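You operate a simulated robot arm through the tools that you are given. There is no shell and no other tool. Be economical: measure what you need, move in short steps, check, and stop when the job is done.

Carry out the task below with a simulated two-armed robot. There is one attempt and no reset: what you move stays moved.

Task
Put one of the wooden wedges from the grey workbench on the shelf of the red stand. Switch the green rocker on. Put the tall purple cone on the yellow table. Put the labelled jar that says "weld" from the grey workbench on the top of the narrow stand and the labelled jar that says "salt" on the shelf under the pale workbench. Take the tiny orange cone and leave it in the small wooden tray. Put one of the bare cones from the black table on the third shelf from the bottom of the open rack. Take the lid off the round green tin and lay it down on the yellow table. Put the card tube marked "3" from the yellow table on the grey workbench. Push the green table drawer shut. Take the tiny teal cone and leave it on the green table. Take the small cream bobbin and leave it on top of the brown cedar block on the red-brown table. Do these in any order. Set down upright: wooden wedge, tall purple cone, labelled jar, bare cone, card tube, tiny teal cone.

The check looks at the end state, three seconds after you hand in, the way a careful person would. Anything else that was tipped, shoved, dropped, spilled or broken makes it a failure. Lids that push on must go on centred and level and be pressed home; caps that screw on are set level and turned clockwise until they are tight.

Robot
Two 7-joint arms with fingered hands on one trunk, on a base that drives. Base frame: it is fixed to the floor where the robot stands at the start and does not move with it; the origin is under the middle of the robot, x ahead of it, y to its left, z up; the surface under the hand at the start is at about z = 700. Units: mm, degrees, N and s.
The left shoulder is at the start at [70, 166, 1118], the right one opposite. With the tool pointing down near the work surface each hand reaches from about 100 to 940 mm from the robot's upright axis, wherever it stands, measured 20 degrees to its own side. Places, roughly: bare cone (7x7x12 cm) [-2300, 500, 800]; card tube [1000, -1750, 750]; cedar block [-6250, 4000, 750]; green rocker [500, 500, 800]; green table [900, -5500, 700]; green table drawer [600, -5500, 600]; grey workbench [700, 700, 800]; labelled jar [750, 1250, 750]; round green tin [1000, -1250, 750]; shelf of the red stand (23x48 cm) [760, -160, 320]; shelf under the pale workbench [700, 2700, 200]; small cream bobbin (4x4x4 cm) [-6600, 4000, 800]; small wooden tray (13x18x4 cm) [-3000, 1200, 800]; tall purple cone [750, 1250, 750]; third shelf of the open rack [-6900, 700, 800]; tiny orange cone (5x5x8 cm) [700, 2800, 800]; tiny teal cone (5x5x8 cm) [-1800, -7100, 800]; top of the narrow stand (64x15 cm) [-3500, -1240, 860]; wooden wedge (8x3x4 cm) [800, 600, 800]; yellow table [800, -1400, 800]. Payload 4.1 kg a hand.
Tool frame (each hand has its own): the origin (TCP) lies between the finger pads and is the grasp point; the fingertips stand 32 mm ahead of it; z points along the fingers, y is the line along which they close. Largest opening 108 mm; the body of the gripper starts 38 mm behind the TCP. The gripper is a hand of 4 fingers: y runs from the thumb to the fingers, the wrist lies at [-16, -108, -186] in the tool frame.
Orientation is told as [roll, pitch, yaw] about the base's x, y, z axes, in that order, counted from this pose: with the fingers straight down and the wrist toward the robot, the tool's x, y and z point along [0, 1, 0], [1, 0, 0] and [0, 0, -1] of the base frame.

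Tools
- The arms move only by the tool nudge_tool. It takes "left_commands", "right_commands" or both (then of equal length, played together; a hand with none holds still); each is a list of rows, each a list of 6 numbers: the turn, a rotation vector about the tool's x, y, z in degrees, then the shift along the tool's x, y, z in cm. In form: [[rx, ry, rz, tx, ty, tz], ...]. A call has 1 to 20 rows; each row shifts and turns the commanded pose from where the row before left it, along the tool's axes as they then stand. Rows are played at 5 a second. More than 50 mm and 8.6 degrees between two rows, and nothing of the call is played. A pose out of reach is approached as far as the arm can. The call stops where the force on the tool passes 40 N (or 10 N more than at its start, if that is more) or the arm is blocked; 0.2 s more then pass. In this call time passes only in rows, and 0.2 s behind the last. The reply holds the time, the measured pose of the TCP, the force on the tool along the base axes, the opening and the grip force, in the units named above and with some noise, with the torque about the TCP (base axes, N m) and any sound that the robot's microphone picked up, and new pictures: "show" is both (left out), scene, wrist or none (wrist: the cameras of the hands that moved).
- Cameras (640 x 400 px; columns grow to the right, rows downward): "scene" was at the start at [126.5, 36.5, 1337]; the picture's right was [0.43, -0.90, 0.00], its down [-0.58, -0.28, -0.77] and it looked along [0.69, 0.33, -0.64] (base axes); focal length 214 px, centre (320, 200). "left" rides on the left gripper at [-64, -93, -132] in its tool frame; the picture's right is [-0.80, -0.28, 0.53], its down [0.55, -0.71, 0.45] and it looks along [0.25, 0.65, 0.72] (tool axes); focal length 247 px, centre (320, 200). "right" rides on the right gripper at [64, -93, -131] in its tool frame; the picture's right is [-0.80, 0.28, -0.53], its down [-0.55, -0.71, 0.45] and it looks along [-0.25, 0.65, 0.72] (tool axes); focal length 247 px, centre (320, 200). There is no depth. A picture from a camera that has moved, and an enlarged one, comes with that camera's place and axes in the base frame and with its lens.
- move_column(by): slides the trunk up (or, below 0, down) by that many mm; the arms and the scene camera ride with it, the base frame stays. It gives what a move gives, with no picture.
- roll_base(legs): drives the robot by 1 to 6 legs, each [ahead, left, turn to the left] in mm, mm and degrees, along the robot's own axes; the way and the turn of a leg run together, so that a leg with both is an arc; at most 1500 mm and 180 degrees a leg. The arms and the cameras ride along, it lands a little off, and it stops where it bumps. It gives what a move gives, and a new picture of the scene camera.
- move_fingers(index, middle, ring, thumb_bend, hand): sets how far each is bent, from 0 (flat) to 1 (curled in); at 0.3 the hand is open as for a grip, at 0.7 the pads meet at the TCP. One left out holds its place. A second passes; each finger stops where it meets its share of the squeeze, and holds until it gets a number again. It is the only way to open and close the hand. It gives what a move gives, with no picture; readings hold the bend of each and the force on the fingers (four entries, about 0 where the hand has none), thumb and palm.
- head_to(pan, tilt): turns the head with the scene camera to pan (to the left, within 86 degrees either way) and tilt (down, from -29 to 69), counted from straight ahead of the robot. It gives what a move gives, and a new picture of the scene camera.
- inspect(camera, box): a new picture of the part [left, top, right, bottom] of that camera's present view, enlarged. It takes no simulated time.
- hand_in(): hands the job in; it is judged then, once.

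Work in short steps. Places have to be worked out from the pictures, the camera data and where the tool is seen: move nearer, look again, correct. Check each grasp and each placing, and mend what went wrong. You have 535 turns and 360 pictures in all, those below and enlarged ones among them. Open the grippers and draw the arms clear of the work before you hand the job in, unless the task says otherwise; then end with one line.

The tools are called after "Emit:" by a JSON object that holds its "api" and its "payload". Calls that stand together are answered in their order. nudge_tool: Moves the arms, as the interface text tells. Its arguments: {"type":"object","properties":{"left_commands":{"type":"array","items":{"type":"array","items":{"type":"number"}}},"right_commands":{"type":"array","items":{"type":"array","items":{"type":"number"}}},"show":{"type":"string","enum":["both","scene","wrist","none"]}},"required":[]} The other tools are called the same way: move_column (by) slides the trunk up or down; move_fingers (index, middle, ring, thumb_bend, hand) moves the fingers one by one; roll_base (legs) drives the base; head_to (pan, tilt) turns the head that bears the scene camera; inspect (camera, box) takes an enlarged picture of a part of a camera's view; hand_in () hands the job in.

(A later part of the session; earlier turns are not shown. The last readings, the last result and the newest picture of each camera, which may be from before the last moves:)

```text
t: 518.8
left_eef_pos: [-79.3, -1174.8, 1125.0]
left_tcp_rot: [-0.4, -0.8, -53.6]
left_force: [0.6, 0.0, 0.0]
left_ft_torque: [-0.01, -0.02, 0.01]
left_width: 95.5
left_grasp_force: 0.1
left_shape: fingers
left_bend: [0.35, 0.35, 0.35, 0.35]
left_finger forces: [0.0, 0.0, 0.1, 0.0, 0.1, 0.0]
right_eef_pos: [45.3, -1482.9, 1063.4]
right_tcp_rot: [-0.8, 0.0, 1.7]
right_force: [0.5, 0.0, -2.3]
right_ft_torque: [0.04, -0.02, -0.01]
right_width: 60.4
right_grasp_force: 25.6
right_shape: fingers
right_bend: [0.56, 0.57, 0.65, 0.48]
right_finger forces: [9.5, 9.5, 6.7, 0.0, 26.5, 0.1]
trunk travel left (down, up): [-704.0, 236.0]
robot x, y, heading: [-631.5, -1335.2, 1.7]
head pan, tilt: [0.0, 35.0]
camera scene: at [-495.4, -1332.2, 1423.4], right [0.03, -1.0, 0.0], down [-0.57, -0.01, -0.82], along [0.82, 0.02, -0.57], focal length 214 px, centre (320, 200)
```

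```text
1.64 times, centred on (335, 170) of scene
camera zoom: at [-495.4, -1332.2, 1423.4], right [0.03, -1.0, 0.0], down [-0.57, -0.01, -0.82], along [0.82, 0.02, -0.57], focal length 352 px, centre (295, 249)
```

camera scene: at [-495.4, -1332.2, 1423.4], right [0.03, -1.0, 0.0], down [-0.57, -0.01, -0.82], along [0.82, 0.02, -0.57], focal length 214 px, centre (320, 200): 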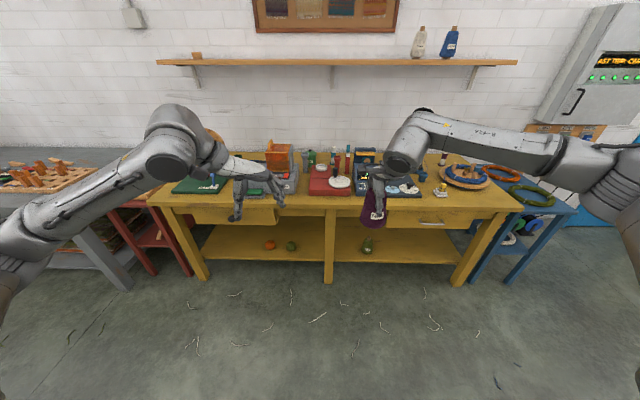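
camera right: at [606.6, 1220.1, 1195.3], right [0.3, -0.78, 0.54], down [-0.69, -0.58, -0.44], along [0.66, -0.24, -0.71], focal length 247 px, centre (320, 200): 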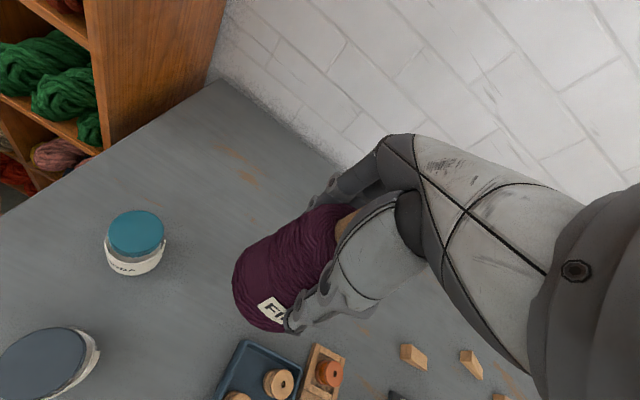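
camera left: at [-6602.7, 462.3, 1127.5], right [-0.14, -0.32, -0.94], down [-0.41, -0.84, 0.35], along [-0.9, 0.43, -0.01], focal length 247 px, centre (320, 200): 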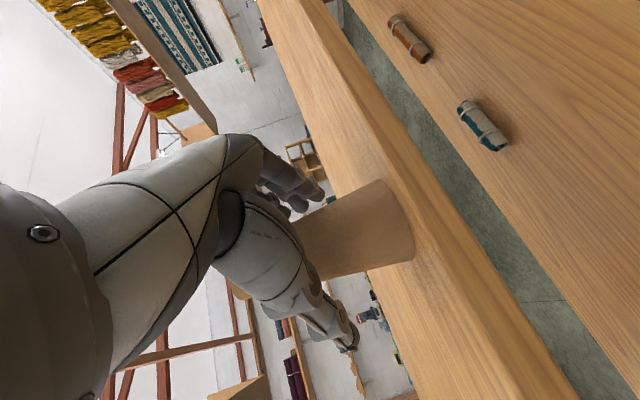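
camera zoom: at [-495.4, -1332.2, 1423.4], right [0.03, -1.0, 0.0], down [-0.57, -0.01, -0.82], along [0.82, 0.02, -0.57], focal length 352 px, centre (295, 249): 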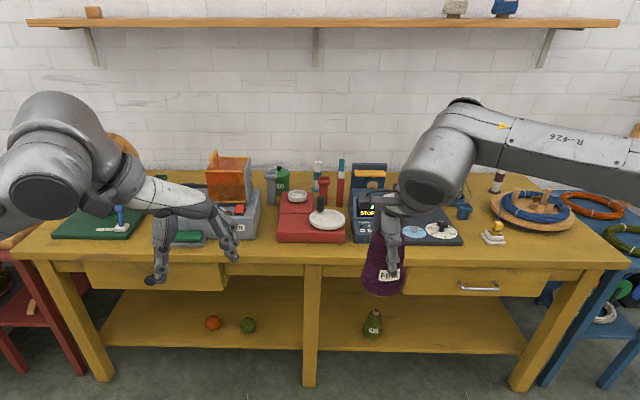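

Emit:
{"api": "roll_base", "payload": {"legs": [[450, 0, -1.7]]}}

Emit:
{"api": "head_to", "payload": {"pan": 0, "tilt": 48}}

Emit:
{"api": "inspect", "payload": {"camera": "scene", "box": [180, 60, 480, 250]}}

```text
t: 521.6
left_eef_pos: [380.9, -1188.8, 1123.8]
left_tcp_rot: [-0.3, -0.7, -55.5]
left_force: [0.4, -0.1, 0.2]
left_ft_torque: [-0.03, -0.03, -0.01]
left_width: 95.2
left_grasp_force: 0.1
left_shape: fingers
left_bend: [0.35, 0.35, 0.35, 0.35]
left_finger forces: [0.0, 0.0, 0.0, 0.1, 0.1, 0.0]
right_eef_pos: [496.1, -1502.0, 1063.1]
right_tcp_rot: [-0.8, -0.1, -0.5]
right_force: [-0.7, 0.4, -3.0]
right_ft_torque: [-0.01, -0.02, 0.0]
right_width: 60.4
right_grasp_force: 26.1
right_shape: fingers
right_bend: [0.56, 0.57, 0.65, 0.48]
right_finger forces: [9.4, 9.6, 6.6, 0.0, 26.5, 0.1]
trunk travel left (down, up): [-704.0, 236.0]
robot x, y, heading: [-177.5, -1328.5, -0.2]
head pan, tilt: [0.0, 35.0]
camera scene: at [-39.4, -1332.7, 1423.4], right [-0.01, -1.0, 0.0], down [-0.57, 0.01, -0.82], along [0.82, -0.01, -0.57], focal length 214 px, centre (320, 200)
```

scene: 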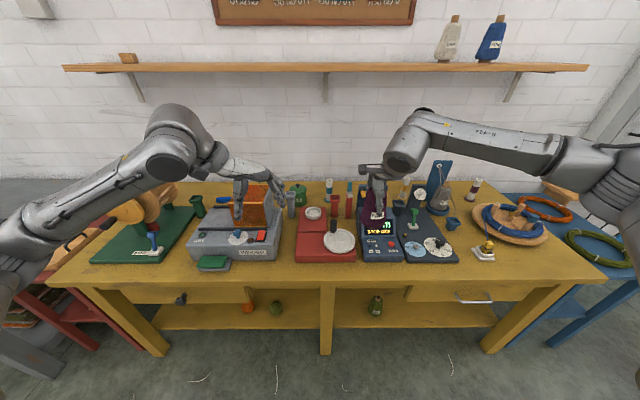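

```text
t: 522.3
left_eef_pos: [381.4, -1189.6, 1124.2]
left_tcp_rot: [-0.2, -0.9, -55.6]
left_force: [0.1, 0.5, 0.6]
left_ft_torque: [0.03, 0.0, -0.01]
left_width: 95.4
left_grasp_force: 0.1
left_shape: fingers
left_bend: [0.35, 0.35, 0.35, 0.35]
left_finger forces: [0.0, 0.0, 0.1, 0.0, 0.0, 0.0]
right_eef_pos: [495.1, -1502.9, 1064.2]
right_tcp_rot: [-0.8, 0.0, -0.5]
right_force: [0.1, 0.9, -2.3]
right_ft_torque: [0.01, -0.01, 0.0]
right_width: 60.2
right_grasp_force: 26.3
right_shape: fingers
right_bend: [0.56, 0.57, 0.65, 0.48]
right_finger forces: [9.4, 9.5, 6.6, 0.0, 26.5, 0.1]
trunk travel left (down, up): [-704.0, 236.0]
robot x, y, heading: [-174.4, -1336.2, -0.4]
head pan, tilt: [0.0, 48.0]
camera scene: at [-48.2, -1332.6, 1404.4], right [-0.01, -1.0, 0.0], down [-0.74, 0.01, -0.67], along [0.67, -0.01, -0.74], focal length 214 px, centre (320, 200)
```

scene: 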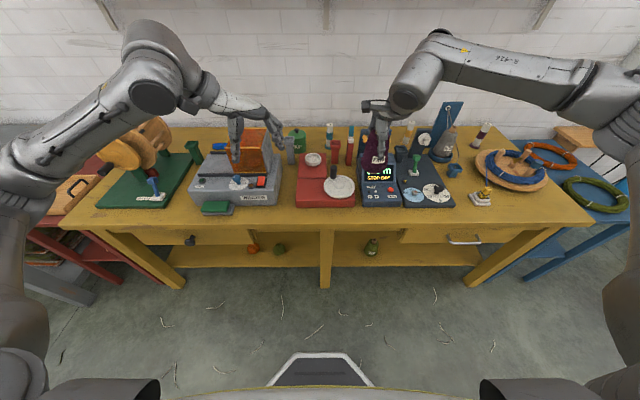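

```text
2.11 times, centred on (330, 155) of scene
camera zoom: at [-48.2, -1332.6, 1404.4], right [-0.01, -1.0, 0.0], down [-0.74, 0.01, -0.67], along [0.67, -0.01, -0.74], focal length 452 px, centre (299, 295)
```

zoom: 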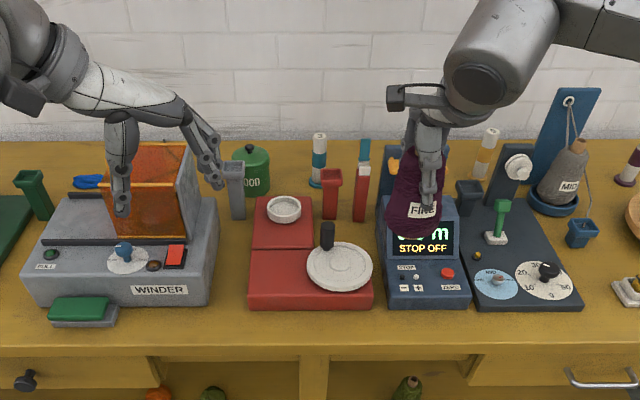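

FINE can go on the free right part of the table. I shift right and look there.

Emit:
{"api": "roll_base", "payload": {"legs": [[0, -580, 0]]}}

Emit:
{"api": "inspect", "payload": {"camera": "scene", "box": [180, 60, 480, 250]}}

```text
t: 525.6
left_eef_pos: [378.9, -1762.7, 1123.9]
left_tcp_rot: [-0.3, -0.9, -55.3]
left_force: [0.1, -0.1, 0.3]
left_ft_torque: [-0.01, 0.01, 0.0]
left_width: 95.3
left_grasp_force: 0.1
left_shape: fingers
left_bend: [0.35, 0.35, 0.35, 0.35]
left_finger forces: [0.1, 0.0, 0.0, 0.1, 0.0, 0.1]
right_eef_pos: [490.8, -2074.7, 1062.9]
right_tcp_rot: [-0.8, 0.0, -0.3]
right_force: [0.0, 0.6, -2.9]
right_ft_torque: [-0.02, -0.05, -0.02]
right_width: 60.6
right_grasp_force: 26.7
right_shape: fingers
right_bend: [0.56, 0.57, 0.65, 0.48]
right_finger forces: [9.3, 9.4, 6.7, 0.1, 26.7, 0.0]
trunk travel left (down, up): [-704.0, 236.0]
robot x, y, heading: [-180.7, -1905.4, -0.4]
head pan, tilt: [0.0, 48.0]
camera scene: at [-52.8, -1906.2, 1404.4], right [-0.01, -1.0, 0.0], down [-0.74, 0.0, -0.67], along [0.67, 0.0, -0.74], focal length 214 px, centre (320, 200)
```

scene: 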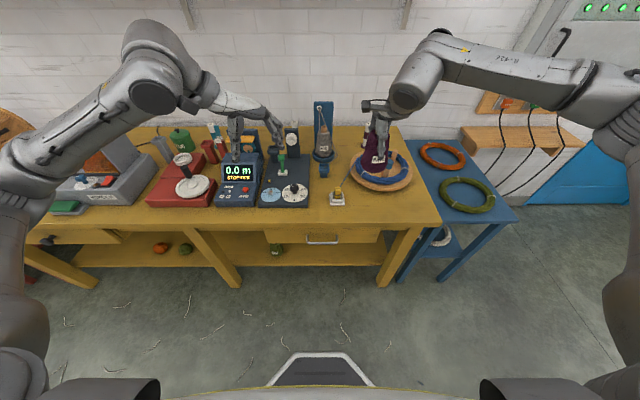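

```text
2.11 times, centred on (330, 155) of scene
camera zoom: at [-52.8, -1906.2, 1404.4], right [-0.01, -1.0, 0.0], down [-0.74, 0.0, -0.67], along [0.67, 0.0, -0.74], focal length 452 px, centre (299, 295)
```

zoom: 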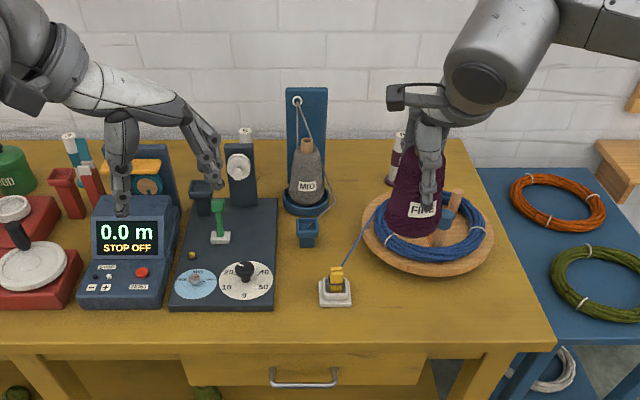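

Free spot at about (500, -2195), in front of the round plate. I shift right 120 mm and lower.

Emit:
{"api": "roll_base", "payload": {"legs": [[10, -120, 0.4]]}}

Emit:
{"api": "nudge_tool", "payload": {"right_commands": [[0, 0, 0, 0, 0, 4], [0, 0, 0, 0, 0, 4], [0, 0, 0, 0, 0, 4], [0, 0, 0, 0, 0, 4]], "show": "wrist"}}

```text
t: 526.8
left_eef_pos: [385.9, -1874.2, 1124.4]
left_tcp_rot: [-0.2, -0.8, -54.9]
left_force: [0.3, -0.2, -0.3]
left_ft_torque: [-0.01, 0.01, 0.02]
left_width: 95.5
left_grasp_force: 0.1
left_shape: fingers
left_bend: [0.35, 0.35, 0.35, 0.35]
left_finger forces: [0.1, 0.0, 0.1, 0.1, 0.0, 0.0]
right_eef_pos: [502.0, -2187.1, 1063.8]
right_tcp_rot: [-0.9, -0.1, 0.2]
right_force: [0.0, 0.4, -2.6]
right_ft_torque: [0.01, -0.04, -0.02]
right_width: 60.3
right_grasp_force: 25.9
right_shape: fingers
right_bend: [0.56, 0.57, 0.65, 0.48]
right_finger forces: [9.4, 9.5, 6.7, 0.0, 26.5, 0.0]
trunk travel left (down, up): [-704.0, 236.0]
robot x, y, heading: [-172.3, -2025.0, 0.0]
head pan, tilt: [0.0, 48.0]
camera scene: at [-43.0, -2023.1, 1404.4], right [0.0, -1.0, 0.0], down [-0.74, 0.0, -0.67], along [0.67, 0.0, -0.74], focal length 214 px, centre (320, 200)
```

scene: 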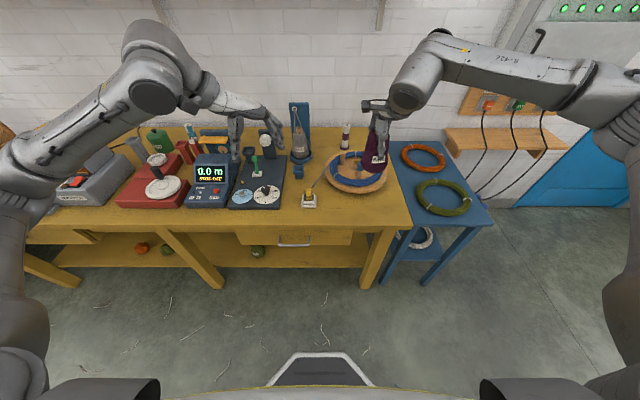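

```text
t: 527.8
left_eef_pos: [386.3, -1874.7, 1123.0]
left_tcp_rot: [-0.3, -0.7, -54.9]
left_force: [-0.9, 0.4, -0.3]
left_ft_torque: [0.01, -0.01, 0.01]
left_width: 95.4
left_grasp_force: 0.0
left_shape: fingers
left_bend: [0.35, 0.35, 0.35, 0.35]
left_finger forces: [0.1, 0.0, 0.0, 0.0, 0.0, 0.0]
right_eef_pos: [505.1, -2189.2, 902.4]
right_tcp_rot: [-0.8, -0.1, 0.1]
right_force: [-0.5, -0.2, -2.7]
right_ft_torque: [0.02, -0.02, 0.0]
right_width: 60.5
right_grasp_force: 26.3
right_shape: fingers
right_bend: [0.56, 0.57, 0.65, 0.48]
right_finger forces: [9.6, 9.6, 6.8, 0.0, 26.3, 0.0]
trunk travel left (down, up): [-704.0, 236.0]
robot x, y, heading: [-170.3, -2024.4, 0.2]
head pan, tilt: [0.0, 48.0]
camera right: at [411.1, -2124.5, 1034.0], right [0.29, -0.79, 0.54], down [-0.7, -0.56, -0.44], along [0.65, -0.26, -0.71], focal length 247 px, centre (320, 200)
```

right: 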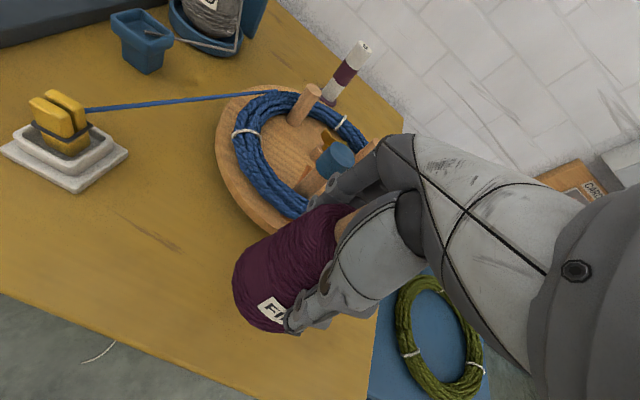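

Spot is fine; I move 1 cm toward me and lower.

Emit:
{"api": "nudge_tool", "payload": {"right_commands": [[0, 0, 0, 0, -1, 1.5], [0, 0, 0, 0, 0, 1], [0, 0, 0, 0, 0, 0.5]], "show": "none"}}

Emit:
{"api": "nudge_tool", "payload": {"right_commands": [[0, 0, 0, 0, 0, 0.4], [0, 0, 0, 0, 0, 0.4]], "show": "none"}}

```text
t: 528.6
left_eef_pos: [385.4, -1874.6, 1123.7]
left_tcp_rot: [-0.2, -0.8, -54.9]
left_force: [0.5, 0.1, 0.2]
left_ft_torque: [0.02, 0.03, 0.03]
left_width: 95.6
left_grasp_force: 0.2
left_shape: fingers
left_bend: [0.35, 0.35, 0.35, 0.35]
left_finger forces: [0.1, 0.0, 0.1, 0.0, 0.0, 0.0]
right_eef_pos: [494.2, -2190.9, 873.3]
right_tcp_rot: [-0.9, 0.1, 0.1]
right_force: [0.1, 0.3, -2.7]
right_ft_torque: [-0.01, -0.02, 0.01]
right_width: 60.5
right_grasp_force: 25.7
right_shape: fingers
right_bend: [0.56, 0.57, 0.65, 0.48]
right_finger forces: [9.5, 9.7, 6.8, 0.0, 26.3, 0.0]
trunk travel left (down, up): [-704.0, 236.0]
robot x, y, heading: [-169.7, -2022.9, -0.2]
head pan, tilt: [0.0, 48.0]
```

```text
t: 529.2
left_eef_pos: [385.4, -1876.0, 1124.1]
left_tcp_rot: [-0.2, -0.8, -54.9]
left_force: [0.2, -0.4, 0.3]
left_ft_torque: [0.0, -0.01, 0.01]
left_width: 95.3
left_grasp_force: 0.0
left_shape: fingers
left_bend: [0.35, 0.35, 0.35, 0.35]
left_finger forces: [0.0, 0.0, 0.0, 0.0, 0.0, 0.0]
right_eef_pos: [493.8, -2189.6, 864.8]
right_tcp_rot: [-0.8, -0.2, 0.3]
right_force: [-0.3, -0.7, -2.6]
right_ft_torque: [0.06, -0.04, 0.02]
right_width: 60.5
right_grasp_force: 25.8
right_shape: fingers
right_bend: [0.56, 0.57, 0.65, 0.48]
right_finger forces: [9.7, 9.6, 6.8, 0.1, 26.3, 0.0]
trunk travel left (down, up): [-704.0, 236.0]
robot x, y, heading: [-171.2, -2023.1, 0.3]
head pan, tilt: [0.0, 48.0]
```

Emit:
{"api": "nudge_tool", "payload": {"right_commands": [[0, 0, 0, 0, 0, 0.3], [0, 0, 0, 0, 0, 0.3]], "show": "none"}}

Emit:
{"api": "nudge_tool", "payload": {"right_commands": [[0, 0, 0, 0, 0, 0.3], [0, 0, 0, 0, 0, 0.3]], "show": "none"}}

```text
t: 529.8
left_eef_pos: [383.6, -1875.8, 1125.0]
left_tcp_rot: [-0.2, -0.9, -54.9]
left_force: [-0.7, -0.1, -0.1]
left_ft_torque: [0.0, -0.03, 0.01]
left_width: 95.3
left_grasp_force: 0.1
left_shape: fingers
left_bend: [0.35, 0.35, 0.35, 0.35]
left_finger forces: [0.0, 0.0, 0.0, 0.0, 0.0, 0.1]
right_eef_pos: [492.2, -2189.8, 862.4]
right_tcp_rot: [-0.8, -0.3, 0.1]
right_force: [-0.4, -0.1, 8.6]
right_ft_torque: [-0.07, -0.12, 0.0]
right_width: 60.6
right_grasp_force: 28.4
right_shape: fingers
right_bend: [0.57, 0.57, 0.65, 0.48]
right_finger forces: [10.3, 10.5, 7.5, 0.0, 28.8, 0.0]
trunk travel left (down, up): [-704.0, 236.0]
robot x, y, heading: [-168.8, -2021.6, -0.1]
head pan, tilt: [0.0, 48.0]
```

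```text
t: 530.4
left_eef_pos: [380.8, -1875.5, 1126.5]
left_tcp_rot: [-0.1, -1.0, -54.8]
left_force: [0.1, 0.0, -0.1]
left_ft_torque: [-0.01, 0.0, -0.01]
left_width: 95.5
left_grasp_force: 0.0
left_shape: fingers
left_bend: [0.35, 0.35, 0.35, 0.35]
left_finger forces: [0.1, 0.1, 0.0, 0.0, 0.1, 0.0]
right_eef_pos: [491.8, -2189.9, 859.4]
right_tcp_rot: [-0.7, -0.6, 0.1]
right_force: [1.1, -5.5, 38.1]
right_ft_torque: [-0.25, -0.43, 0.01]
right_width: 61.1
right_grasp_force: 36.3
right_shape: fingers
right_bend: [0.58, 0.57, 0.65, 0.48]
right_finger forces: [11.8, 13.8, 11.6, 0.1, 35.7, 0.0]
trunk travel left (down, up): [-704.0, 236.0]
robot x, y, heading: [-171.0, -2021.8, 0.1]
head pan, tilt: [0.0, 48.0]
```

Down (table z≈750). Relax 5 mm, open, lift.

Emit:
{"api": "nudge_tool", "payload": {"right_commands": [[0, 0, 0, 0, 0, -0.5]], "show": "none"}}

Emit:
{"api": "move_fingers", "payload": {"hand": "right", "index": 0.33, "middle": 0.33, "ring": 0.33, "thumb_bend": 0.33}}

Emit:
{"api": "nudge_tool", "payload": {"right_commands": [[0, 0, 0, 0, 0, -2], [0, 0, 0, 0, 0, -4], [0, 0, 0, 0, 0, -4], [0, 0, 0, 0, 0, -4], [0, 0, 0, 0, 0, -4]], "show": "wrist"}}

```text
t: 530.8
left_eef_pos: [383.4, -1875.3, 1125.1]
left_tcp_rot: [-0.1, -0.8, -55.0]
left_force: [0.4, -0.9, 0.3]
left_ft_torque: [0.01, 0.02, -0.03]
left_width: 95.5
left_grasp_force: 0.0
left_shape: fingers
left_bend: [0.35, 0.35, 0.35, 0.35]
left_finger forces: [0.0, 0.1, 0.0, 0.0, 0.0, 0.0]
right_eef_pos: [491.5, -2190.3, 859.5]
right_tcp_rot: [-0.9, -0.2, 0.1]
right_force: [6.1, -4.4, 26.6]
right_ft_torque: [-0.19, -0.8, -0.02]
right_width: 60.8
right_grasp_force: 34.7
right_shape: fingers
right_bend: [0.58, 0.57, 0.64, 0.49]
right_finger forces: [13.0, 14.2, 10.9, 0.0, 31.1, 0.0]
trunk travel left (down, up): [-704.0, 236.0]
robot x, y, heading: [-171.8, -2021.2, -0.2]
head pan, tilt: [0.0, 48.0]
```

```text
t: 531.8
left_eef_pos: [385.6, -1875.4, 1124.5]
left_tcp_rot: [-0.3, -0.8, -55.0]
left_force: [-0.2, -0.2, -0.3]
left_ft_torque: [0.01, 0.02, 0.0]
left_width: 95.2
left_grasp_force: 0.1
left_shape: fingers
left_bend: [0.35, 0.35, 0.35, 0.35]
left_finger forces: [0.1, 0.0, 0.1, 0.0, 0.0, 0.1]
right_eef_pos: [491.9, -2189.8, 858.0]
right_tcp_rot: [-0.7, -0.1, 0.2]
right_force: [-0.1, 0.0, -1.0]
right_ft_torque: [-0.03, -0.07, 0.01]
right_width: 100.5
right_grasp_force: 0.4
right_shape: fingers
right_bend: [0.33, 0.33, 0.33, 0.33]
right_finger forces: [0.0, 0.0, 0.0, 0.0, 0.3, 0.1]
trunk travel left (down, up): [-704.0, 236.0]
robot x, y, heading: [-170.6, -2022.9, -0.1]
head pan, tilt: [0.0, 48.0]
```

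```text
t: 533.0
left_eef_pos: [383.6, -1874.1, 1124.3]
left_tcp_rot: [-0.3, -0.8, -54.9]
left_force: [-0.1, -1.1, 0.9]
left_ft_torque: [0.03, 0.02, -0.02]
left_width: 95.3
left_grasp_force: 0.1
left_shape: fingers
left_bend: [0.35, 0.35, 0.35, 0.35]
left_finger forces: [0.0, 0.0, 0.0, 0.0, 0.0, 0.0]
right_eef_pos: [492.1, -2189.1, 1036.2]
right_tcp_rot: [-0.9, -0.1, 0.1]
right_force: [0.1, -0.2, 0.5]
right_ft_torque: [0.0, -0.01, 0.02]
right_width: 100.7
right_grasp_force: 0.1
right_shape: fingers
right_bend: [0.33, 0.33, 0.33, 0.33]
right_finger forces: [0.0, 0.0, 0.1, 0.0, 0.1, 0.0]
trunk travel left (down, up): [-704.0, 236.0]
robot x, y, heading: [-172.9, -2023.0, -0.1]
head pan, tilt: [0.0, 48.0]
camera right: at [398.3, -2123.1, 1168.2], right [0.28, -0.79, 0.54], down [-0.7, -0.56, -0.44], along [0.65, -0.26, -0.71], focal length 247 px, centre (320, 200)
```

right: 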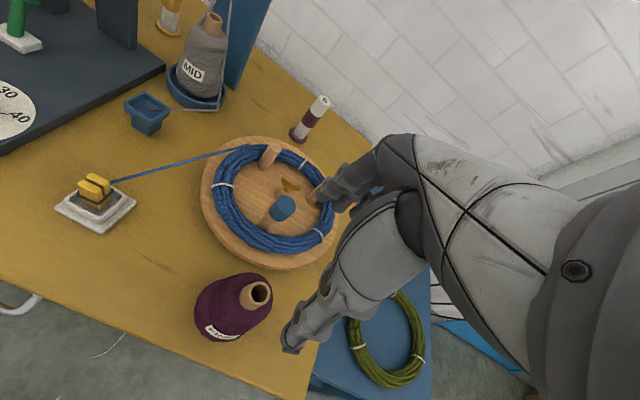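

FINE stands upright. Now find the card tube marked "3": I move left and zoom on the tubes at the back.

Emit:
{"api": "roll_base", "payload": {"legs": [[0, 420, 0]]}}

Emit:
{"api": "inspect", "payload": {"camera": "scene", "box": [250, 100, 430, 190]}}

```text
t: 535.6
left_eef_pos: [384.8, -1450.5, 1124.0]
left_tcp_rot: [-0.3, -0.8, -55.0]
left_force: [0.3, -0.1, 0.3]
left_ft_torque: [0.0, 0.02, 0.0]
left_width: 95.4
left_grasp_force: 0.1
left_shape: fingers
left_bend: [0.35, 0.35, 0.35, 0.35]
left_finger forces: [0.0, 0.1, 0.0, 0.0, 0.0, 0.0]
right_eef_pos: [491.2, -1762.7, 1035.9]
right_tcp_rot: [-0.8, -0.1, 0.1]
right_force: [0.2, 1.0, 0.9]
right_ft_torque: [0.0, 0.04, -0.03]
right_width: 100.7
right_grasp_force: 0.1
right_shape: fingers
right_bend: [0.33, 0.33, 0.33, 0.33]
right_finger forces: [0.0, 0.1, 0.0, 0.0, 0.0, 0.0]
trunk travel left (down, up): [-704.0, 236.0]
robot x, y, heading: [-172.2, -1595.6, 0.2]
head pan, tilt: [0.0, 48.0]
camera scene: at [-43.9, -1597.3, 1404.4], right [0.0, -1.0, 0.0], down [-0.74, 0.0, -0.67], along [0.67, 0.0, -0.74], focal length 214 px, centre (320, 200)
```

scene: 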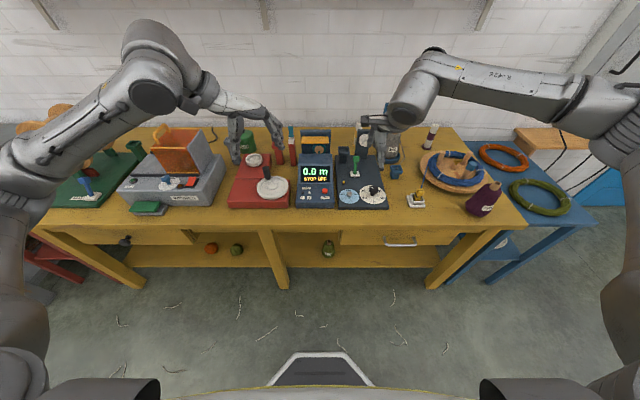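

```text
3.56 times, centred on (340, 145) of scene
camera zoom: at [-43.9, -1597.3, 1404.4], right [0.0, -1.0, 0.0], down [-0.74, 0.0, -0.67], along [0.67, 0.0, -0.74], focal length 763 px, centre (249, 396)
```

zoom: 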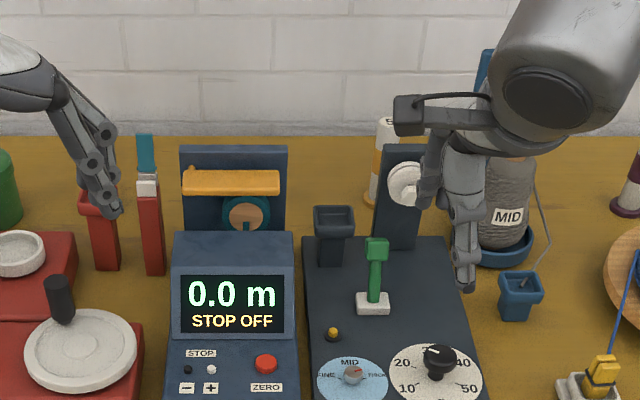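

Emit:
{"api": "inspect", "payload": {"camera": "right", "box": [0, 0, 420, 260]}}

Emit:
{"api": "inspect", "payload": {"camera": "left", "box": [200, 0, 640, 300]}}

```text
1.52 times, centred on (210, 130) of right
camera zoom: at [398.4, -1698.1, 1167.4], right [0.28, -0.79, 0.54], down [-0.7, -0.56, -0.44], along [0.65, -0.26, -0.71], focal length 376 px, centre (488, 307)
```

zoom: 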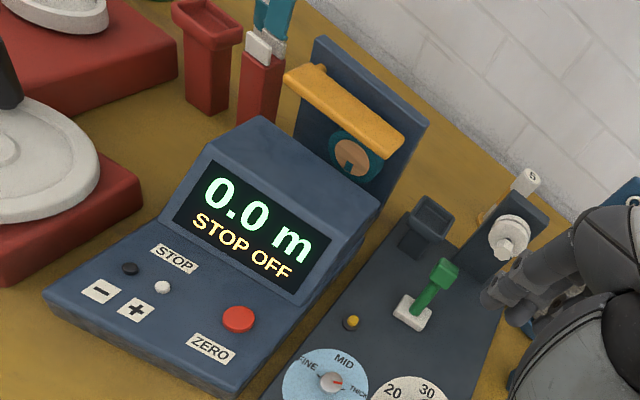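

```text
1.33 times, centred on (420, 150) of left
camera zoom: at [277.9, -1407.9, 1255.0], right [-0.81, -0.23, -0.53], down [0.05, 0.89, -0.46], along [0.58, -0.4, -0.71], focal length 329 px, centre (187, 267)
```

zoom: 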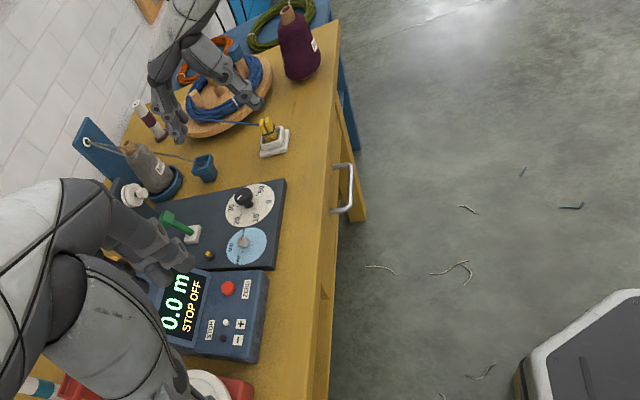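

Emit:
{"api": "inspect", "payload": {"camera": "right", "box": [335, 105, 365, 130]}}

Emit:
{"api": "inspect", "payload": {"camera": "left", "box": [280, 60, 330, 110]}}

```text
16.00 times, centred on (350, 118) of right
camera zoom: at [398.4, -1698.1, 1167.4], right [0.28, -0.79, 0.54], down [-0.7, -0.56, -0.44], along [0.65, -0.26, -0.71], focal length 3952 px, centre (-160, 1520)
```

zoom: 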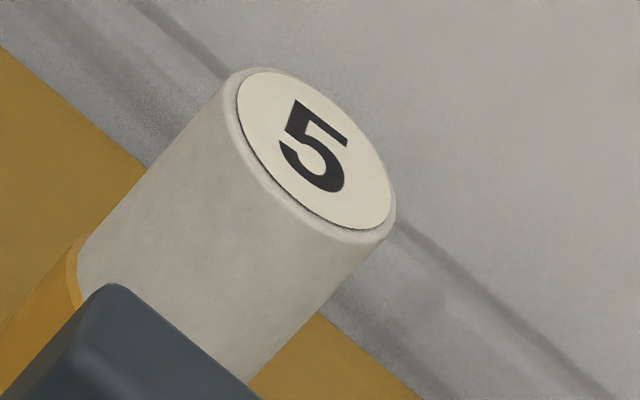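

```text
8.00 times, centred on (305, 85) of left
camera zoom: at [277.9, -1407.9, 1255.0], right [-0.81, -0.23, -0.53], down [0.05, 0.89, -0.46], along [0.58, -0.4, -0.71], focal length 1976 px, centre (440, 1120)
```

zoom: 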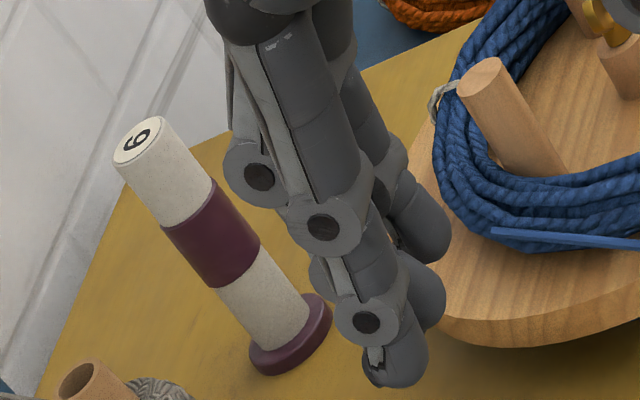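

Yellow is 5, purple 9 (or 6). I shift left and check the teal tube.

Emit:
{"api": "roll_base", "payload": {"legs": [[0, 330, 0]]}}

Emit:
{"api": "inspect", "payload": {"camera": "right", "box": [0, 0, 420, 260]}}

```text
t: 537.9
left_eef_pos: [385.5, -1118.6, 1123.8]
left_tcp_rot: [-0.3, -0.8, -55.2]
left_force: [-0.9, -0.1, -0.4]
left_ft_torque: [0.03, 0.01, 0.0]
left_width: 95.4
left_grasp_force: 0.1
left_shape: fingers
left_bend: [0.35, 0.35, 0.35, 0.35]
left_finger forces: [0.0, 0.1, 0.0, 0.0, 0.1, 0.0]
right_eef_pos: [492.1, -1431.1, 1036.2]
right_tcp_rot: [-0.8, -0.1, -0.1]
right_force: [-0.9, -0.2, 0.2]
right_ft_torque: [0.0, -0.03, 0.01]
right_width: 100.8
right_grasp_force: 0.1
right_shape: fingers
right_bend: [0.33, 0.33, 0.33, 0.33]
right_finger forces: [0.1, 0.1, 0.0, 0.0, 0.1, 0.1]
trunk travel left (down, up): [-704.0, 236.0]
robot x, y, heading: [-168.8, -1265.0, 0.0]
head pan, tilt: [0.0, 48.0]
camera scene: at [-43.5, -1263.9, 1404.4], right [0.0, -1.0, 0.0], down [-0.74, 0.0, -0.67], along [0.67, 0.0, -0.74], focal length 214 px, centre (320, 200)
```

scene: 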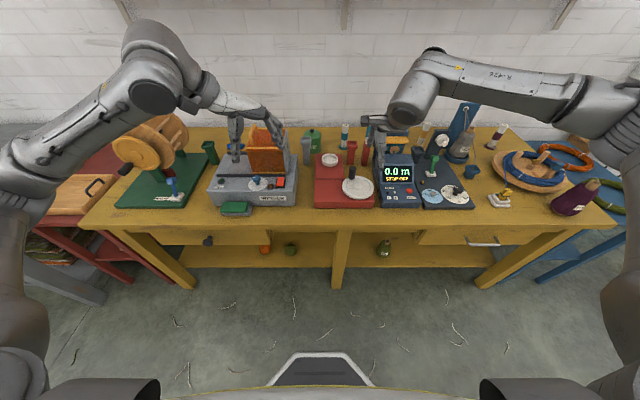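

```text
1.52 times, centred on (210, 130) of right
camera zoom: at [398.5, -1366.1, 1167.3], right [0.28, -0.79, 0.54], down [-0.71, -0.55, -0.44], along [0.65, -0.26, -0.71], focal length 376 px, centre (488, 307)
```

zoom: 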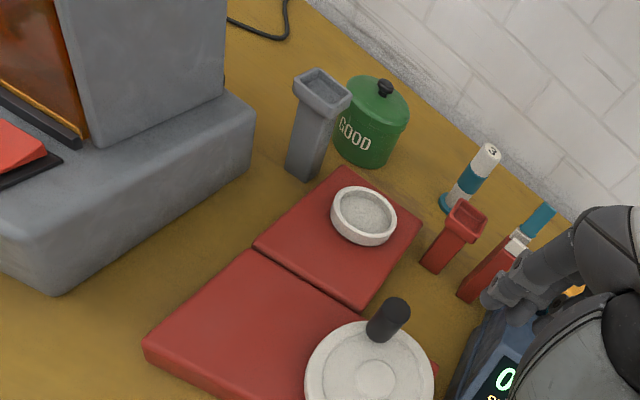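

Emit:
{"api": "inspect", "payload": {"camera": "right", "box": [290, 85, 350, 145]}}

Emit:
{"api": "inspect", "payload": {"camera": "scene", "box": [260, 100, 400, 200]}}

```text
6.67 times, centred on (320, 115) of right
camera zoom: at [398.5, -1366.1, 1167.3], right [0.28, -0.79, 0.54], down [-0.71, -0.55, -0.44], along [0.65, -0.26, -0.71], focal length 1646 px, centre (320, 767)
```

zoom: 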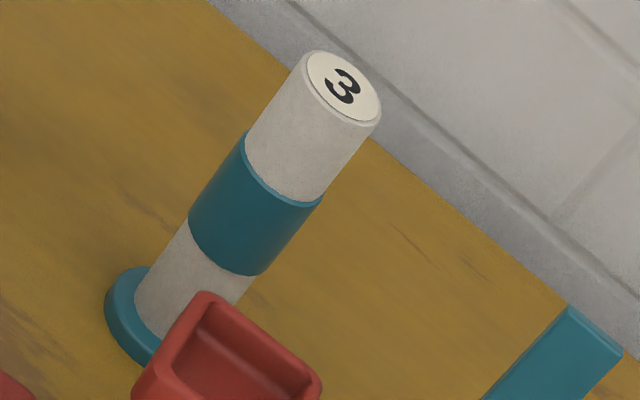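

```text
4.00 times, centred on (330, 150) of scene
camera zoom: at [-43.5, -1263.9, 1404.4], right [0.0, -1.0, 0.0], down [-0.74, 0.0, -0.67], along [0.67, 0.0, -0.74], focal length 858 px, centre (280, 400)
```

zoom: 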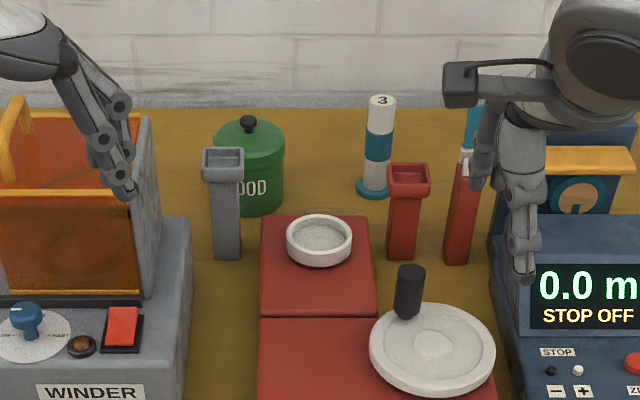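

Teal is "3", standing at (957, -1392), top z≈860. The green tin is at (898, -1226), knob top ≈865. I drive in so the right hand can take the tube.

Emit:
{"api": "roll_base", "payload": {"legs": [[275, 40, 0]]}}

Emit:
{"api": "nudge_tool", "payload": {"right_commands": [[0, 0, 0, 0, 4, 1], [0, 0, 0, 0, 4, 1], [0, 0, 0, 0, 4, 1], [0, 0, 0, 0, 3, 1]], "show": "wrist"}}

```text
t: 539.8
left_eef_pos: [670.9, -1079.6, 1122.1]
left_tcp_rot: [-0.4, -0.9, -55.3]
left_force: [1.0, -0.4, 0.9]
left_ft_torque: [-0.01, -0.01, 0.0]
left_width: 95.6
left_grasp_force: 0.0
left_shape: fingers
left_bend: [0.35, 0.35, 0.35, 0.35]
left_finger forces: [0.0, 0.0, 0.0, 0.1, 0.0, 0.0]
right_eef_pos: [775.1, -1394.9, 1035.3]
right_tcp_rot: [-0.8, -0.1, -0.3]
right_force: [0.5, 0.0, -0.1]
right_ft_torque: [-0.02, -0.01, 0.02]
right_width: 100.6
right_grasp_force: 0.1
right_shape: fingers
right_bend: [0.33, 0.33, 0.33, 0.33]
right_finger forces: [0.1, 0.0, 0.1, 0.0, 0.1, 0.0]
trunk travel left (down, up): [-704.0, 236.0]
robot x, y, heading: [112.8, -1225.8, -0.3]
head pan, tilt: [0.0, 48.0]
camera scene: at [241.1, -1225.7, 1404.5], right [0.0, -1.0, 0.0], down [-0.74, 0.0, -0.67], along [0.67, 0.0, -0.74], focal length 214 px, centre (320, 200)
```

scene: 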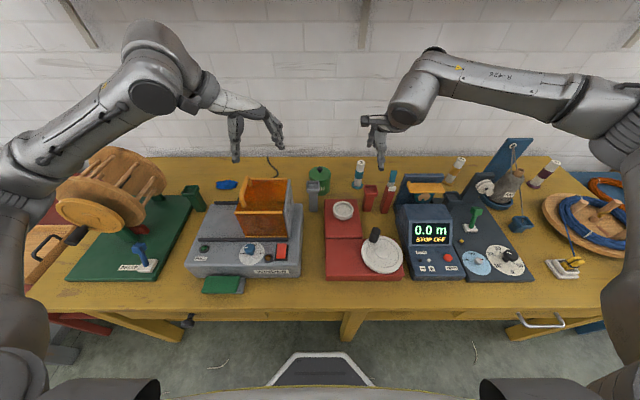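

```text
t: 540.8
left_eef_pos: [671.6, -1080.4, 1123.8]
left_tcp_rot: [-0.3, -0.8, -55.3]
left_force: [0.8, 0.6, -0.3]
left_ft_torque: [0.04, 0.0, -0.01]
left_width: 95.2
left_grasp_force: 0.1
left_shape: fingers
left_bend: [0.35, 0.35, 0.35, 0.35]
left_finger forces: [0.0, 0.1, 0.0, 0.1, 0.0, 0.1]
right_eef_pos: [926.8, -1395.6, 994.5]
right_tcp_rot: [-0.8, 0.0, -0.3]
right_force: [-0.3, -0.8, -0.4]
right_ft_torque: [-0.01, -0.03, 0.01]
right_width: 100.8
right_grasp_force: 0.1
right_shape: fingers
right_bend: [0.33, 0.33, 0.33, 0.33]
right_finger forces: [0.0, 0.1, 0.1, 0.1, 0.0, 0.0]
trunk travel left (down, up): [-704.0, 236.0]
robot x, y, heading: [112.9, -1222.5, -0.2]
head pan, tilt: [0.0, 48.0]
camera right: at [833.7, -1330.3, 1125.7], right [0.28, -0.79, 0.54], down [-0.71, -0.55, -0.44], along [0.65, -0.26, -0.71], focal length 247 px, centre (320, 200)
```

right: 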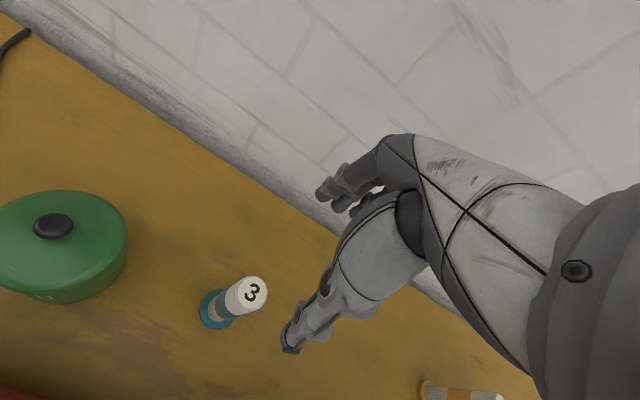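

Recomputed: the tube stands at about (909, -1390), top ≈ 880. I centre and descend partly.

Emit:
{"api": "nudge_tool", "payload": {"right_commands": [[0, 0, 0, 0.8, -1.6, 3], [0, 0, 0, 0, 0, 3.5], [0, 0, 0, 0, 0, 1.5]], "show": "wrist"}}

```text
t: 541.6
left_eef_pos: [670.0, -1081.6, 1124.1]
left_tcp_rot: [-0.3, -0.8, -55.3]
left_force: [0.0, 0.0, 0.2]
left_ft_torque: [-0.02, -0.01, 0.02]
left_width: 95.5
left_grasp_force: 0.1
left_shape: fingers
left_bend: [0.35, 0.35, 0.35, 0.35]
left_finger forces: [0.1, 0.0, 0.0, 0.1, 0.1, 0.1]
right_eef_pos: [910.8, -1388.0, 916.1]
right_tcp_rot: [-0.8, -0.2, -0.3]
right_force: [-1.1, 0.0, -0.4]
right_ft_torque: [0.01, -0.01, 0.0]
right_width: 100.9
right_grasp_force: 0.1
right_shape: fingers
right_bend: [0.33, 0.33, 0.33, 0.33]
right_finger forces: [0.0, 0.0, 0.1, 0.1, 0.1, 0.0]
trunk travel left (down, up): [-704.0, 236.0]
robot x, y, heading: [116.7, -1223.1, -0.5]
head pan, tilt: [0.0, 48.0]
camera right: at [816.6, -1322.4, 1047.5], right [0.28, -0.79, 0.54], down [-0.71, -0.55, -0.44], along [0.65, -0.26, -0.71], focal length 247 px, centre (320, 200)
```

right: 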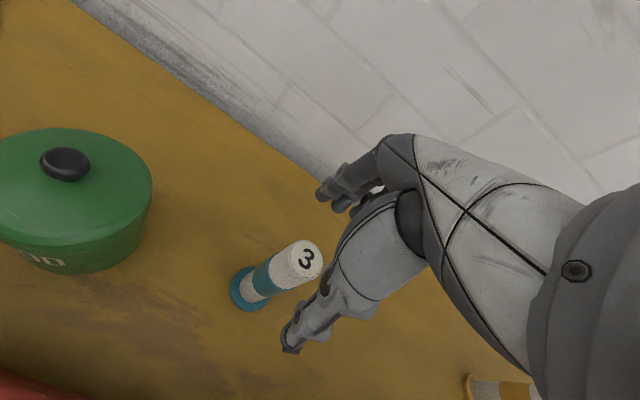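

Aligned. Descend 7 cm and close.

Emit:
{"api": "nudge_tool", "payload": {"right_commands": [[0, 0, 0, 0.3, -0.3, 2.5], [0, 0, 0, 0, 0, 2.5], [0, 0, 0, 0, 0, 2]], "show": "none"}}

Emit:
{"api": "move_fingers", "payload": {"hand": "right", "index": 0.72, "middle": 0.72, "ring": 0.72, "thumb_bend": 0.72}}

Emit:
{"api": "inspect", "payload": {"camera": "right", "box": [200, 130, 440, 370]}}

```text
t: 542.4
left_eef_pos: [670.1, -1080.1, 1124.3]
left_tcp_rot: [-0.2, -0.8, -55.2]
left_force: [-0.3, 0.1, 0.8]
left_ft_torque: [-0.02, -0.01, -0.01]
left_width: 95.5
left_grasp_force: 0.1
left_shape: fingers
left_bend: [0.35, 0.35, 0.35, 0.35]
left_finger forces: [0.0, 0.0, 0.0, 0.0, 0.0, 0.0]
right_eef_pos: [908.9, -1384.8, 845.4]
right_tcp_rot: [-0.8, -0.1, -0.3]
right_force: [-0.3, -0.2, -0.3]
right_ft_torque: [0.0, 0.01, 0.02]
right_width: 100.6
right_grasp_force: 0.0
right_shape: fingers
right_bend: [0.33, 0.33, 0.33, 0.33]
right_finger forces: [0.0, 0.0, 0.0, 0.1, 0.0, 0.0]
trunk travel left (down, up): [-704.0, 236.0]
robot x, y, heading: [112.5, -1227.5, -0.3]
head pan, tilt: [0.0, 48.0]
```

```text
t: 543.4
left_eef_pos: [671.3, -1080.5, 1123.7]
left_tcp_rot: [-0.3, -0.8, -55.4]
left_force: [0.5, -0.3, -0.4]
left_ft_torque: [-0.03, -0.02, 0.0]
left_width: 95.2
left_grasp_force: 0.0
left_shape: fingers
left_bend: [0.35, 0.35, 0.35, 0.35]
left_finger forces: [0.0, 0.0, 0.0, 0.1, 0.0, 0.0]
right_eef_pos: [908.7, -1387.5, 845.7]
right_tcp_rot: [-0.8, 0.0, -0.2]
right_force: [-0.3, -0.2, -0.3]
right_ft_torque: [0.01, 0.02, -0.01]
right_width: 26.4
right_grasp_force: 14.7
right_shape: fingers
right_bend: [0.7, 0.64, 0.72, 0.6]
right_finger forces: [7.3, 7.6, 0.0, 0.1, 14.5, 0.0]
trunk travel left (down, up): [-704.0, 236.0]
robot x, y, heading: [115.1, -1225.2, -0.5]
head pan, tilt: [0.0, 48.0]
```

```text
1.67 times, centred on (320, 250) of right
camera zoom: at [814.7, -1321.0, 977.8], right [0.28, -0.79, 0.54], down [-0.71, -0.55, -0.44], along [0.65, -0.26, -0.71], focal length 412 px, centre (320, 117)
```

zoom: 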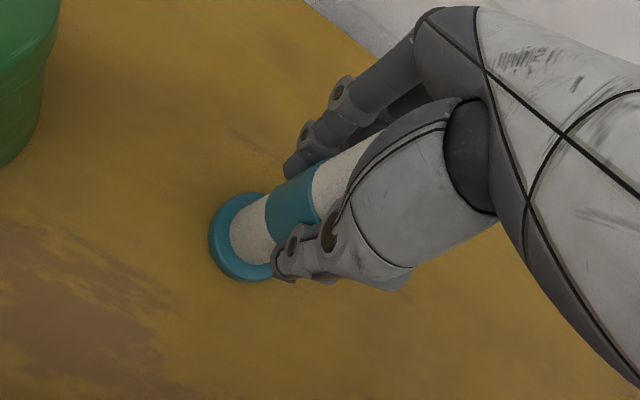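

Gripped. Lift 18 cm, back out, and carry it to the grey bench's right end.

Emit:
{"api": "nudge_tool", "payload": {"right_commands": [[0, 0, 0, 0, 0, -2], [0, 0, 0, 0, 0, -4], [0, 0, 0, 0, 0, -4], [0, 0, 0, 0, 0, -4], [0, 0, 0, 0, -2, -4], [0, 0, 0, 0, -3, -2]], "show": "wrist"}}

Emit:
{"api": "roll_base", "payload": {"legs": [[-650, 0, 0], [0, 1450, 0], [520, 0, 0.3]]}}

Emit:
{"api": "inspect", "payload": {"camera": "right", "box": [0, 0, 640, 400]}}

```text
t: 544.8
left_eef_pos: [669.1, -1081.2, 1124.7]
left_tcp_rot: [-0.2, -0.9, -55.3]
left_force: [0.5, -0.1, 0.3]
left_ft_torque: [0.0, 0.03, 0.0]
left_width: 95.3
left_grasp_force: 0.1
left_shape: fingers
left_bend: [0.35, 0.35, 0.35, 0.35]
left_finger forces: [0.0, 0.1, 0.1, 0.1, 0.0, 0.0]
right_eef_pos: [855.4, -1384.0, 1045.4]
right_tcp_rot: [-0.9, -0.1, -0.3]
right_force: [-0.4, -0.5, -0.9]
right_ft_torque: [0.01, -0.01, -0.04]
right_width: 26.6
right_grasp_force: 14.7
right_shape: fingers
right_bend: [0.71, 0.64, 0.72, 0.6]
right_finger forces: [7.3, 7.5, 0.0, 0.0, 14.4, 0.1]
trunk travel left (down, up): [-704.0, 236.0]
robot x, y, heading: [114.5, -1227.8, -0.4]
head pan, tilt: [0.0, 48.0]
camera right: at [762.2, -1318.8, 1178.4], right [0.28, -0.79, 0.54], down [-0.71, -0.55, -0.44], along [0.65, -0.26, -0.71], focal length 247 px, centre (320, 200)
```

right: 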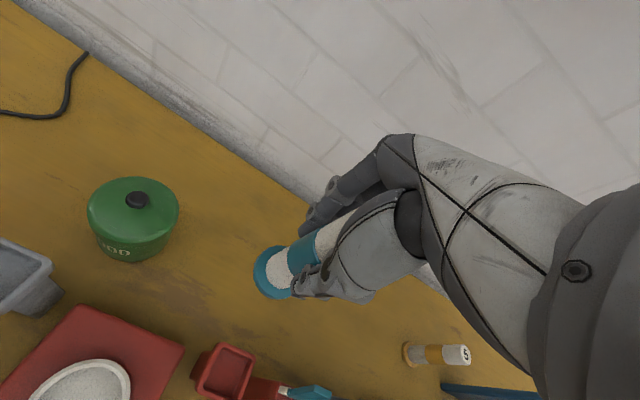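

```text
t: 557.9
left_eef_pos: [521.1, 386.8, 1123.0]
left_tcp_rot: [-0.3, -0.8, -53.6]
left_force: [0.5, 0.1, -0.2]
left_ft_torque: [0.01, -0.01, 0.02]
left_width: 95.5
left_grasp_force: 0.0
left_shape: fingers
left_bend: [0.35, 0.35, 0.35, 0.35]
left_finger forces: [0.0, 0.0, 0.0, 0.1, 0.0, 0.0]
right_eef_pos: [717.5, 89.3, 1045.9]
right_tcp_rot: [-0.7, -0.1, 1.4]
right_force: [0.0, -0.8, 0.5]
right_ft_torque: [0.01, 0.0, -0.01]
right_width: 26.6
right_grasp_force: 14.8
right_shape: fingers
right_bend: [0.71, 0.64, 0.72, 0.6]
right_finger forces: [7.4, 7.6, 0.0, 0.1, 14.3, 0.1]
trunk travel left (down, up): [-704.0, 236.0]
robot x, y, heading: [-31.2, 227.2, 1.5]
head pan, tilt: [0.0, 48.0]
camera scene: at [96.9, 229.8, 1404.4], right [0.03, -1.0, 0.0], down [-0.74, -0.02, -0.67], along [0.67, 0.02, -0.74], focal length 214 px, centre (320, 200)
```

scene: 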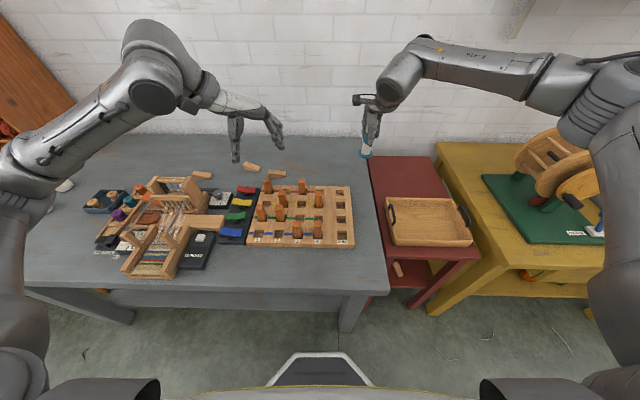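

```text
1.00 times, centred on (320, 200) of right (not enlarged: the box is as wide or as high as the picture)
camera zoom: at [621.6, 152.4, 1177.5], right [0.3, -0.78, 0.54], down [-0.69, -0.57, -0.44], along [0.66, -0.24, -0.71], focal length 247 px, centre (320, 200)
```

zoom: 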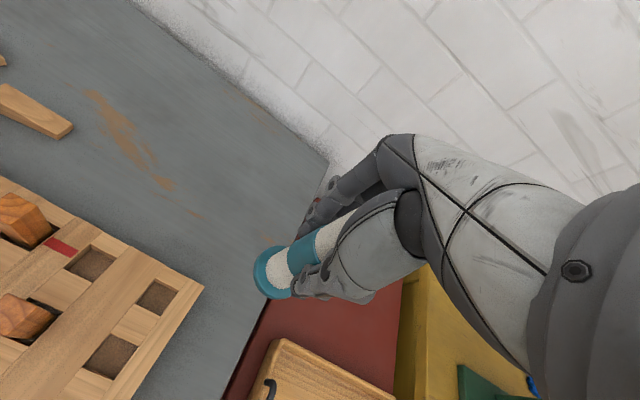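

I move the tube over a free spot near (820, 175) on the bench and lower.

Emit:
{"api": "nudge_tool", "payload": {"right_commands": [[0, 0, 0, 2.9, 3.4, 0], [0, 0, 0, 2.9, 3.4, 0], [0, 0, 0, 2.9, 3.4, 0], [0, 0, 0, 0, 0, 4], [0, 0, 0, 0, 0, 4], [0, 0, 0, 0, 0, 4], [0, 0, 0, 0, 0, 3.5]], "show": "wrist"}}

```text
t: 559.5
left_eef_pos: [521.6, 388.4, 1123.0]
left_tcp_rot: [-0.2, -0.7, -53.6]
left_force: [0.3, 0.3, 0.9]
left_ft_torque: [0.04, 0.02, 0.0]
left_width: 95.3
left_grasp_force: 0.0
left_shape: fingers
left_bend: [0.35, 0.35, 0.35, 0.35]
left_finger forces: [0.0, 0.0, 0.0, 0.0, 0.1, 0.0]
right_eef_pos: [817.5, 178.0, 889.5]
right_tcp_rot: [-0.9, -0.2, 1.3]
right_force: [-0.7, 0.1, -0.4]
right_ft_torque: [0.03, 0.02, -0.02]
right_width: 26.5
right_grasp_force: 14.5
right_shape: fingers
right_bend: [0.71, 0.64, 0.72, 0.6]
right_finger forces: [7.3, 7.6, 0.1, 0.0, 14.1, 0.1]
trunk travel left (down, up): [-704.0, 236.0]
robot x, y, heading: [-31.8, 224.6, 1.4]
head pan, tilt: [0.0, 48.0]
camera right: at [722.5, 241.0, 1021.3], right [0.3, -0.78, 0.54], down [-0.69, -0.57, -0.44], along [0.66, -0.24, -0.71], focal length 247 px, centre (320, 200)
```

right: 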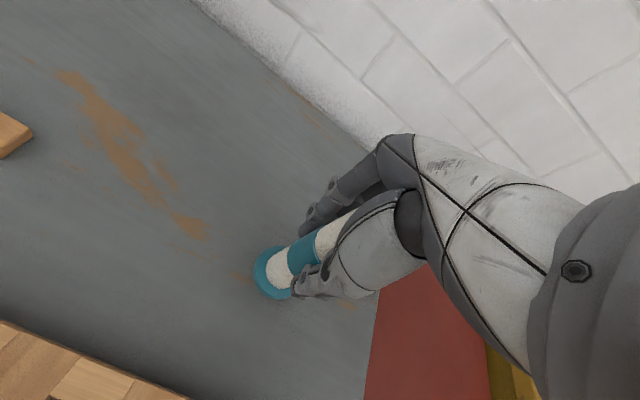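

Free spot. Creep down to contact.

Emit:
{"api": "nudge_tool", "payload": {"right_commands": [[0, 0, 0, 0, 0, 0.8], [0, 0, 0, 0, 0, 0.6], [0, 0, 0, 0, 0, 0.4]], "show": "none"}}

Emit:
{"api": "nudge_tool", "payload": {"right_commands": [[0, 0, 0, 0, 0, 0.3], [0, 0, 0, 0, 0, 0.3]], "show": "none"}}

```text
t: 560.3
left_eef_pos: [522.6, 387.5, 1125.5]
left_tcp_rot: [-0.3, -0.8, -53.6]
left_force: [0.5, -0.3, 1.0]
left_ft_torque: [0.0, -0.02, -0.01]
left_width: 95.4
left_grasp_force: 0.0
left_shape: fingers
left_bend: [0.35, 0.35, 0.35, 0.35]
left_finger forces: [0.1, 0.0, 0.1, 0.0, 0.0, 0.0]
right_eef_pos: [816.3, 177.0, 872.5]
right_tcp_rot: [-0.8, -0.1, 1.5]
right_force: [-0.4, -0.3, -0.9]
right_ft_torque: [0.0, 0.0, 0.0]
right_width: 26.0
right_grasp_force: 14.3
right_shape: fingers
right_bend: [0.71, 0.64, 0.72, 0.6]
right_finger forces: [7.2, 7.6, 0.0, 0.1, 14.2, 0.0]
trunk travel left (down, up): [-704.0, 236.0]
robot x, y, heading: [-27.3, 225.9, 1.4]
head pan, tilt: [0.0, 48.0]
```

```text
t: 560.9
left_eef_pos: [522.0, 387.9, 1124.4]
left_tcp_rot: [-0.3, -0.8, -53.7]
left_force: [0.6, 0.1, -0.4]
left_ft_torque: [-0.03, 0.03, 0.02]
left_width: 95.6
left_grasp_force: 0.1
left_shape: fingers
left_bend: [0.35, 0.35, 0.35, 0.35]
left_finger forces: [0.0, 0.1, 0.0, 0.1, 0.0, 0.0]
right_eef_pos: [817.0, 177.8, 866.8]
right_tcp_rot: [-0.7, -0.1, 1.3]
right_force: [-0.2, -0.6, -1.3]
right_ft_torque: [0.01, 0.03, 0.0]
right_width: 26.3
right_grasp_force: 14.9
right_shape: fingers
right_bend: [0.71, 0.64, 0.72, 0.6]
right_finger forces: [7.3, 7.6, 0.1, 0.0, 14.1, 0.1]
trunk travel left (down, up): [-704.0, 236.0]
robot x, y, heading: [-32.2, 222.9, 1.2]
head pan, tilt: [0.0, 48.0]
```

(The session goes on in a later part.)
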